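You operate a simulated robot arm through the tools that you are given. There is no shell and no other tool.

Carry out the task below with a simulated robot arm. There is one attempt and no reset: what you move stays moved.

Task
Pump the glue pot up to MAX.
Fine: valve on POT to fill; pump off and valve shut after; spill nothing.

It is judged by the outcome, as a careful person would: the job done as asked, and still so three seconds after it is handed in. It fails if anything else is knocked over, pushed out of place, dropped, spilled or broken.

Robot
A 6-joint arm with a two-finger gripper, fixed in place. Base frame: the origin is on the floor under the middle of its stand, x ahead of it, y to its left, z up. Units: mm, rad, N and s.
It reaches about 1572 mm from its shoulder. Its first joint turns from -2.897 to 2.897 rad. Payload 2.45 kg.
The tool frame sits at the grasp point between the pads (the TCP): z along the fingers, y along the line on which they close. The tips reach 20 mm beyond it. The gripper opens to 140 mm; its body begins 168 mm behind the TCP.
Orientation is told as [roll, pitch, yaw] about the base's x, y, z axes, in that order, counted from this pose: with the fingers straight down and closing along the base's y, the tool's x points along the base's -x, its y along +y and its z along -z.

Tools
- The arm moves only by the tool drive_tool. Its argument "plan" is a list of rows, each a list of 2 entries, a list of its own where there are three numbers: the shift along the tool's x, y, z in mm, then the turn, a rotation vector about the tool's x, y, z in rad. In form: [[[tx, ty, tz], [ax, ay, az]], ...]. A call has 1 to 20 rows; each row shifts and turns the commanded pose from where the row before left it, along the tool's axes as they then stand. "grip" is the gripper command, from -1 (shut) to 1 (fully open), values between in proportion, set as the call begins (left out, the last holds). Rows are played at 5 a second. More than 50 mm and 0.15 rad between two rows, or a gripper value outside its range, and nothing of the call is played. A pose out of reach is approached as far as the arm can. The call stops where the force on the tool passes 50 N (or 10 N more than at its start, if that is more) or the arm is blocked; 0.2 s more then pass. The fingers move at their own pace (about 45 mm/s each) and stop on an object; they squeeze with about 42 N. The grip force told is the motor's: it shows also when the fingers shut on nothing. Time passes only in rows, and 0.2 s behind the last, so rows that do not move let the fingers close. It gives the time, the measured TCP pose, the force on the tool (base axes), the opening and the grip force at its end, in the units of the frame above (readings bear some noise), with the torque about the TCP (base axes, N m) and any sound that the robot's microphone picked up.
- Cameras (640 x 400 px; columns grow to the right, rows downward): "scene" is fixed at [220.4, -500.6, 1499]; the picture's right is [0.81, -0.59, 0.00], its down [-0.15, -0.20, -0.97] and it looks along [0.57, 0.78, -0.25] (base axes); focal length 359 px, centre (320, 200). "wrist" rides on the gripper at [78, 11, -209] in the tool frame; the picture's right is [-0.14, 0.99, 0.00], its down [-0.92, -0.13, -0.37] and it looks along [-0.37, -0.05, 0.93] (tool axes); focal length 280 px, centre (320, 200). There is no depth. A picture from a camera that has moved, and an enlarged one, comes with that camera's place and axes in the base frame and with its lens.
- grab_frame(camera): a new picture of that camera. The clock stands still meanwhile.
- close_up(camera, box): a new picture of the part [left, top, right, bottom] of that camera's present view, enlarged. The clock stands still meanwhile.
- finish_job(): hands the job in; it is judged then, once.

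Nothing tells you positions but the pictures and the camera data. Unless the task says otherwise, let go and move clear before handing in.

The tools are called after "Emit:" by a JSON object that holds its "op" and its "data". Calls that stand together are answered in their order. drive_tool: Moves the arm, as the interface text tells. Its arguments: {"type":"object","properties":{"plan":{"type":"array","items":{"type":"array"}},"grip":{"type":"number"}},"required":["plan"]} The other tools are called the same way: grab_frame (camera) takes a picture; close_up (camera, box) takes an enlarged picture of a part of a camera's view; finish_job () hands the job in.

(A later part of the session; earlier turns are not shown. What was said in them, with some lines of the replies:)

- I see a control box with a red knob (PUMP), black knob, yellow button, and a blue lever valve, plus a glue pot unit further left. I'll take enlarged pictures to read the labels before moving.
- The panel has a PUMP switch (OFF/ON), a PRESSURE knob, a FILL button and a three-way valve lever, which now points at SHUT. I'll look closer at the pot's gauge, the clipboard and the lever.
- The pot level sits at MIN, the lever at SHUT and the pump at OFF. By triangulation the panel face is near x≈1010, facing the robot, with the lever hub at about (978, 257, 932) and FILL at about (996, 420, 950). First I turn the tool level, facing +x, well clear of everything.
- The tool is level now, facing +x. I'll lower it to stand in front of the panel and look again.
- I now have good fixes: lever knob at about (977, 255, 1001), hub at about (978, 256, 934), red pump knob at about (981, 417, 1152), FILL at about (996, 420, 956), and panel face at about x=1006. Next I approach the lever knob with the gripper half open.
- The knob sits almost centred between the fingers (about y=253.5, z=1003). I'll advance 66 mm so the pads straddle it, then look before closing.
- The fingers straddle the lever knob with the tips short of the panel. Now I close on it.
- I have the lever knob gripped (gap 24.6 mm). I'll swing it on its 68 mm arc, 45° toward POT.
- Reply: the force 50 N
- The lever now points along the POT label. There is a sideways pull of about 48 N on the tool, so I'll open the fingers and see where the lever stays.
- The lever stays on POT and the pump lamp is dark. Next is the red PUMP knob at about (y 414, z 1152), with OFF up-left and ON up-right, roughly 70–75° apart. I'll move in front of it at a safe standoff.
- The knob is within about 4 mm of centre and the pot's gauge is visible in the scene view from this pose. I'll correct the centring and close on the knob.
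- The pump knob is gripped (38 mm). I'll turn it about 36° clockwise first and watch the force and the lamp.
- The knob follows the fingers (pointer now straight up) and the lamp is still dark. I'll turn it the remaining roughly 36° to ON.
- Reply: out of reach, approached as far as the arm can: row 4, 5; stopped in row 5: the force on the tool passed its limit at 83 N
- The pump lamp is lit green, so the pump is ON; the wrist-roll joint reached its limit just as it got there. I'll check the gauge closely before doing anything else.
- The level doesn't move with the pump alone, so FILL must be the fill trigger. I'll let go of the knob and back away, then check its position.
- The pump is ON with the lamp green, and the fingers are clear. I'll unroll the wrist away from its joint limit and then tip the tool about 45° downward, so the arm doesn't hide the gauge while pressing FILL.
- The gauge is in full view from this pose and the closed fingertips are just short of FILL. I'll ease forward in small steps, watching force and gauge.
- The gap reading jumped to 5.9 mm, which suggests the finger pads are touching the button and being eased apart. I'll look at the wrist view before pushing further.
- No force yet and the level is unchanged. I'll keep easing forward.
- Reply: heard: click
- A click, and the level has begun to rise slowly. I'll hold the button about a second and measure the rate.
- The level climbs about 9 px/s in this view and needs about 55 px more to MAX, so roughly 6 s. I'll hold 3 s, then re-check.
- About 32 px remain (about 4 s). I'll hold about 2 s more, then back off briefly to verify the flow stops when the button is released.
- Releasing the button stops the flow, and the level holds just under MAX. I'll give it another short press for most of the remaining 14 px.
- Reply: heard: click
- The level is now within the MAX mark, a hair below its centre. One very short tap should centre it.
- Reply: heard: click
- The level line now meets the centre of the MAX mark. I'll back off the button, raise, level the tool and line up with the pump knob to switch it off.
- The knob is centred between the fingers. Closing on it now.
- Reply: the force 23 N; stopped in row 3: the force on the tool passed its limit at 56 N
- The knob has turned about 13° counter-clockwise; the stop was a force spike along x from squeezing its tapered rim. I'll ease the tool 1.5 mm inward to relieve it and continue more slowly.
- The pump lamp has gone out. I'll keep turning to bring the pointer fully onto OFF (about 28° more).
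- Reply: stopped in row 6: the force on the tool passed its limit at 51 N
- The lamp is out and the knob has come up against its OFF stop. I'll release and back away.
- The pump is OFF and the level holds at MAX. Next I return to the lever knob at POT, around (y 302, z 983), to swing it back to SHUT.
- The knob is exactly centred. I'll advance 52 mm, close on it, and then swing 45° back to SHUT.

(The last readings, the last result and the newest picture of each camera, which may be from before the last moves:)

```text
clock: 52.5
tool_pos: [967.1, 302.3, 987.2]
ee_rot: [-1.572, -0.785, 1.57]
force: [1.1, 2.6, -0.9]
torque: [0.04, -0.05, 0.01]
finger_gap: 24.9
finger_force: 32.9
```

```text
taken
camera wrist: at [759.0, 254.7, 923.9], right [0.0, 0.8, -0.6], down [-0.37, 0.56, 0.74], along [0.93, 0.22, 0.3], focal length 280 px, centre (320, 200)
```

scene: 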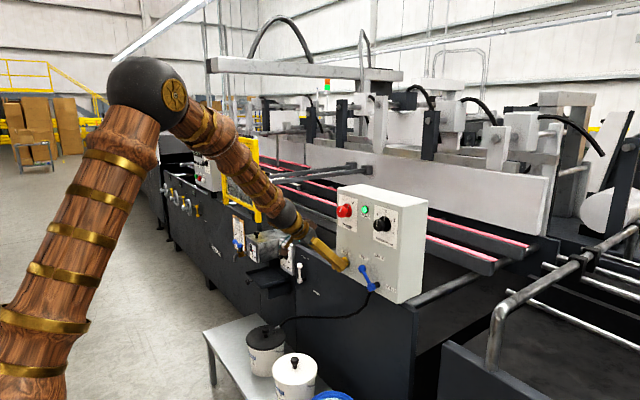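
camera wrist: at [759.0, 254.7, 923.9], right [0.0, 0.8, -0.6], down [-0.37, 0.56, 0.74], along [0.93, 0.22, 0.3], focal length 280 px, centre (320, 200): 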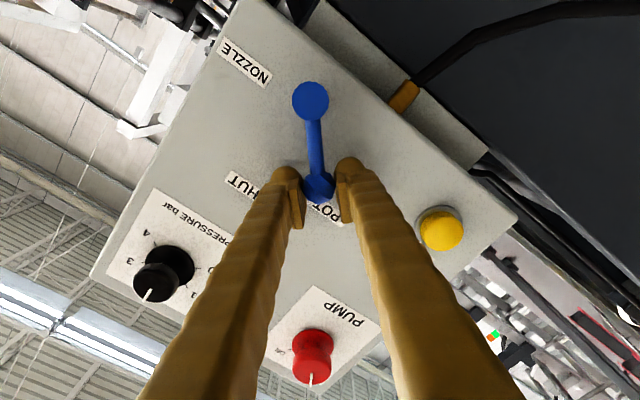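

Emit:
{"op": "drive_tool", "data": {"plan": [[[0.58, -8.95, 0], [0, 0, 0.1309]], [[0.58, -8.95, 0], [0, 0, 0.1309]], [[0.58, -8.95, 0], [0, 0, 0.1309]]]}}

Emit:
{"op": "drive_tool", "data": {"plan": [[[0.58, -8.95, 0], [0, 0, 0.1309]], [[0.58, -8.95, 0], [0, 0, 0.1309]], [[0.58, -8.95, 0], [0, 0, 0.1309]]]}}

Emit:
{"op": "grab_frame", "data": {"camera": "wrist"}}

Emit:
{"op": "close_up", "data": {"camera": "scene", "box": [320, 180, 440, 310]}}

```text
clock: 53.3
tool_pos: [967.8, 281.2, 1001.4]
ee_rot: [-1.579, -1.182, 1.576]
force: [0.3, -1.0, 13.3]
torque: [-0.35, -0.22, -0.01]
finger_gap: 24.2
finger_force: 44.8
```

```text
clock: 54.1
tool_pos: [968.0, 255.1, 1006.3]
ee_rot: [2.23, -1.568, -2.228]
force: [0.8, 0.3, 9.9]
torque: [0.02, 0.11, 0.03]
finger_gap: 24.2
finger_force: 45.1
```

```text
taken
camera wrist: at [760.1, 266.1, 926.8], right [0.0, 0.99, 0.14], down [-0.37, -0.13, 0.92], along [0.93, -0.05, 0.37], focal length 280 px, centre (320, 200)
```

wrist: 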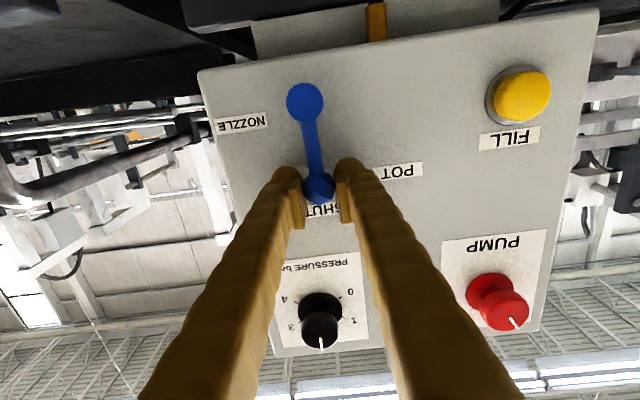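

```text
3.08 times, centred on (380, 245) of scene
camera zoom: at [220.4, -500.6, 1499.0], right [0.81, -0.59, 0.0], down [-0.15, -0.2, -0.97], along [0.57, 0.78, -0.25], focal length 1104 px, centre (135, 62)
```

zoom: 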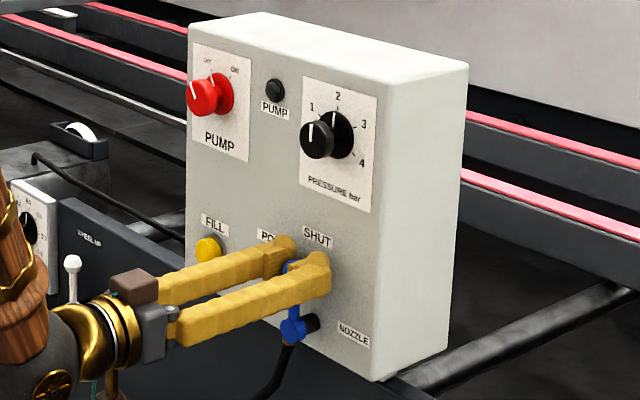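

The lever is back pointing straight up at SHUT, matching the starting view. I'll release and back off to verify.

Emit:
{"op": "drive_tool", "data": {"plan": [[[0, 0, 0], [0, 0, 0]], [[0, 0, 0], [0, 0, 0]], [[0, 0, 0], [0, 0, 0]]], "grip": 0}}

Emit:
{"op": "drive_tool", "data": {"plan": [[[0, 0, -30], [0, 0, 0]], [[0, 0, -35], [0, 0, 0]], [[0, 0, -40], [0, 0, 0]], [[0, 0, -40], [0, 0, 0]], [[-40, 0, -20], [0, 0, 0]], [[-45, 0, 0], [0, 0, 0]], [[-45, 0, 0], [0, 0, 0]]]}}

Emit:
{"op": "grab_frame", "data": {"camera": "scene"}}

Emit:
{"op": "close_up", "data": {"camera": "scene", "box": [330, 240, 410, 300]}}

Emit:
{"op": "close_up", "data": {"camera": "scene", "box": [246, 245, 262, 255]}}

Emit:
{"op": "grab_frame", "data": {"camera": "wrist"}}

```text
clock: 54.9
tool_pos: [968.8, 255.8, 1005.1]
ee_rot: [2.617, -1.569, -2.619]
force: [-0.1, -0.9, -0.3]
torque: [-0.01, -0.01, 0.02]
finger_gap: 70.3
finger_force: 0.0
```

```text
clock: 56.5
tool_pos: [806.8, 261.5, 1141.9]
ee_rot: [3.056, -1.569, -3.057]
force: [0.1, 0.3, -0.4]
torque: [-0.01, -0.04, 0.04]
finger_gap: 70.0
finger_force: 0.1
out of reach, approached as far as the arm can: row 4
```

```text
taken
```

scene: 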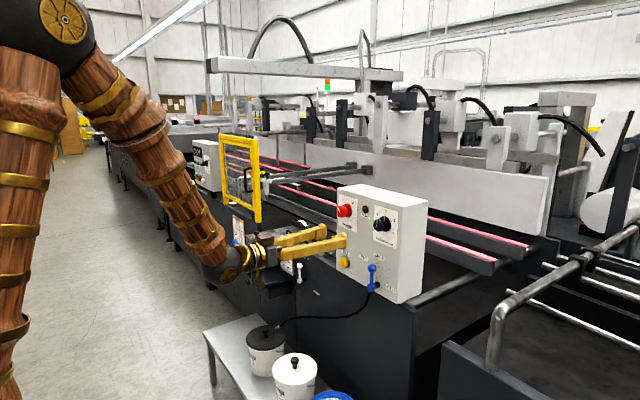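

```text
6.67 times, centred on (370, 270) of scene
camera zoom: at [220.4, -500.6, 1499.0], right [0.81, -0.59, 0.0], down [-0.15, -0.2, -0.97], along [0.57, 0.78, -0.25], focal length 2393 px, centre (-13, -267)
```

zoom: 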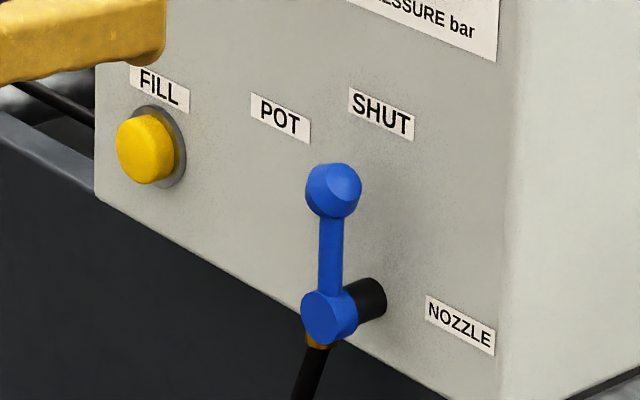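

```text
16.00 times, centred on (254, 250) of scene
camera zoom: at [220.4, -500.6, 1499.0], right [0.81, -0.59, 0.0], down [-0.15, -0.2, -0.97], along [0.57, 0.78, -0.25], focal length 5743 px, centre (1376, -600)
```

zoom: 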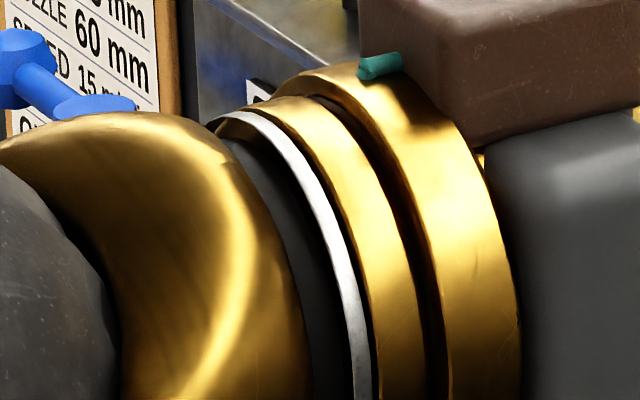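

```text
taken
camera wrist: at [598.3, 272.2, 1063.4], right [0.0, 0.99, 0.14], down [-0.37, -0.13, 0.92], along [0.93, -0.05, 0.37], focal length 280 px, centre (320, 200)
```

wrist: 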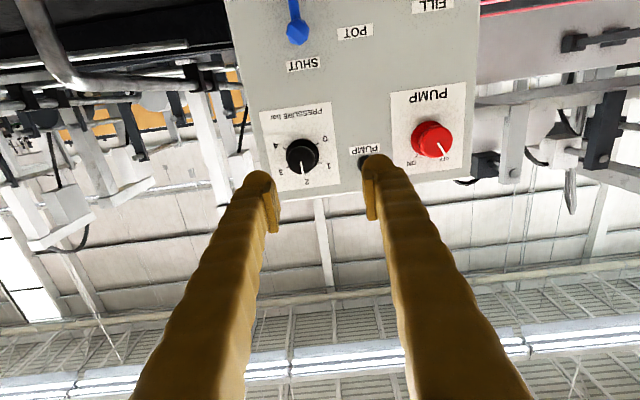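

The lever is exactly as it was at SHUT, the pump knob is at OFF and the lamp is dark. I'll move the arm up and clear so I can confirm the gauge one last time.

Emit:
{"op": "drive_tool", "data": {"plan": [[[-45, 0, -15], [0, 0, 0]], [[-45, 0, -15], [0, 0, 0]], [[-45, 0, -15], [0, 0, 0]], [[-45, 0, -15], [0, 0, 0]], [[-45, 0, -15], [0, 0, 0]]]}}

Emit:
{"op": "grab_frame", "data": {"camera": "scene"}}

Emit:
{"op": "close_up", "data": {"camera": "scene", "box": [246, 245, 262, 255]}}

Emit:
{"op": "close_up", "data": {"camera": "scene", "box": [320, 180, 440, 310]}}

Emit:
{"op": "close_up", "data": {"camera": "scene", "box": [210, 200, 330, 300]}}

```text
clock: 57.7
tool_pos: [730.7, 255.0, 1368.4]
ee_rot: [2.141, -1.571, -2.144]
force: [-0.1, 0.2, -0.3]
torque: [-0.02, 0.0, 0.03]
finger_gap: 70.1
finger_force: 0.0
```

```text
taken
```

scene: 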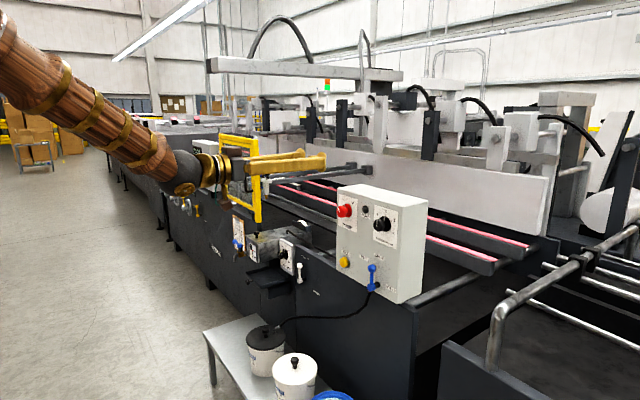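

```text
16.00 times, centred on (254, 250) of scene
camera zoom: at [220.4, -500.6, 1499.0], right [0.81, -0.59, 0.0], down [-0.15, -0.2, -0.97], along [0.57, 0.78, -0.25], focal length 5743 px, centre (1376, -600)
```

zoom: 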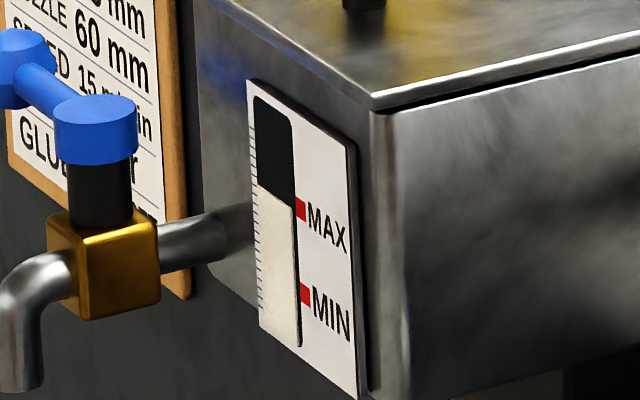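

```text
3.08 times, centred on (380, 245) of scene
camera zoom: at [220.4, -500.6, 1499.0], right [0.81, -0.59, 0.0], down [-0.15, -0.2, -0.97], along [0.57, 0.78, -0.25], focal length 1104 px, centre (135, 62)
```

zoom: 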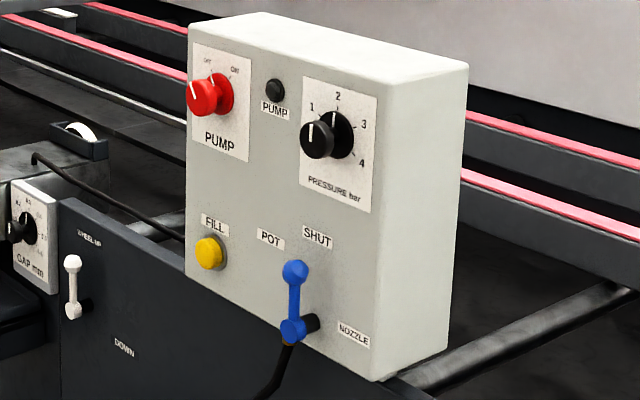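

```text
4.00 times, centred on (270, 250) of scene
camera zoom: at [220.4, -500.6, 1499.0], right [0.81, -0.59, 0.0], down [-0.15, -0.2, -0.97], along [0.57, 0.78, -0.25], focal length 1436 px, centre (520, 0)
```

zoom: 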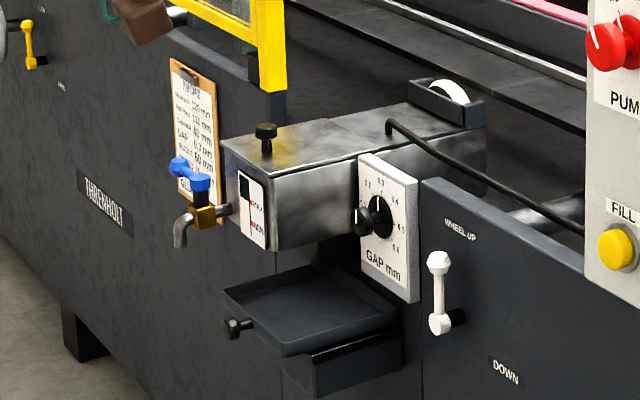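

The gauge reads at the MAX mark and is steady. The pump is OFF with its lamp dark, the valve is at SHUT, nothing is spilled or disturbed, and the arm is clear. Handing in.

Emit:
{"op": "finish_job", "data": {}}

```text
The job is handed in.
```

The glue pot is filled to MAX. In the last pictures before I handed in, its level sat at the centre of the MAX mark and was holding steady.

- **Filling:** I set the valve to POT, switched the pump on, and held FILL until the level was just below MAX. Two short presses finished it. The level stopped rising each time the button was released.
- **After:** The pump is off with its lamp dark, and the valve is back at SHUT.
- **Surroundings:** I saw no spill and nothing knocked or moved. I left the pressure at 2 bar and did not touch any other controls. The arm is clear of the machine.

The force limit stopped the arm three times while I was turning the pump knob, twice as the knob reached the end of its turn. I saw no damage to the knob or panel.
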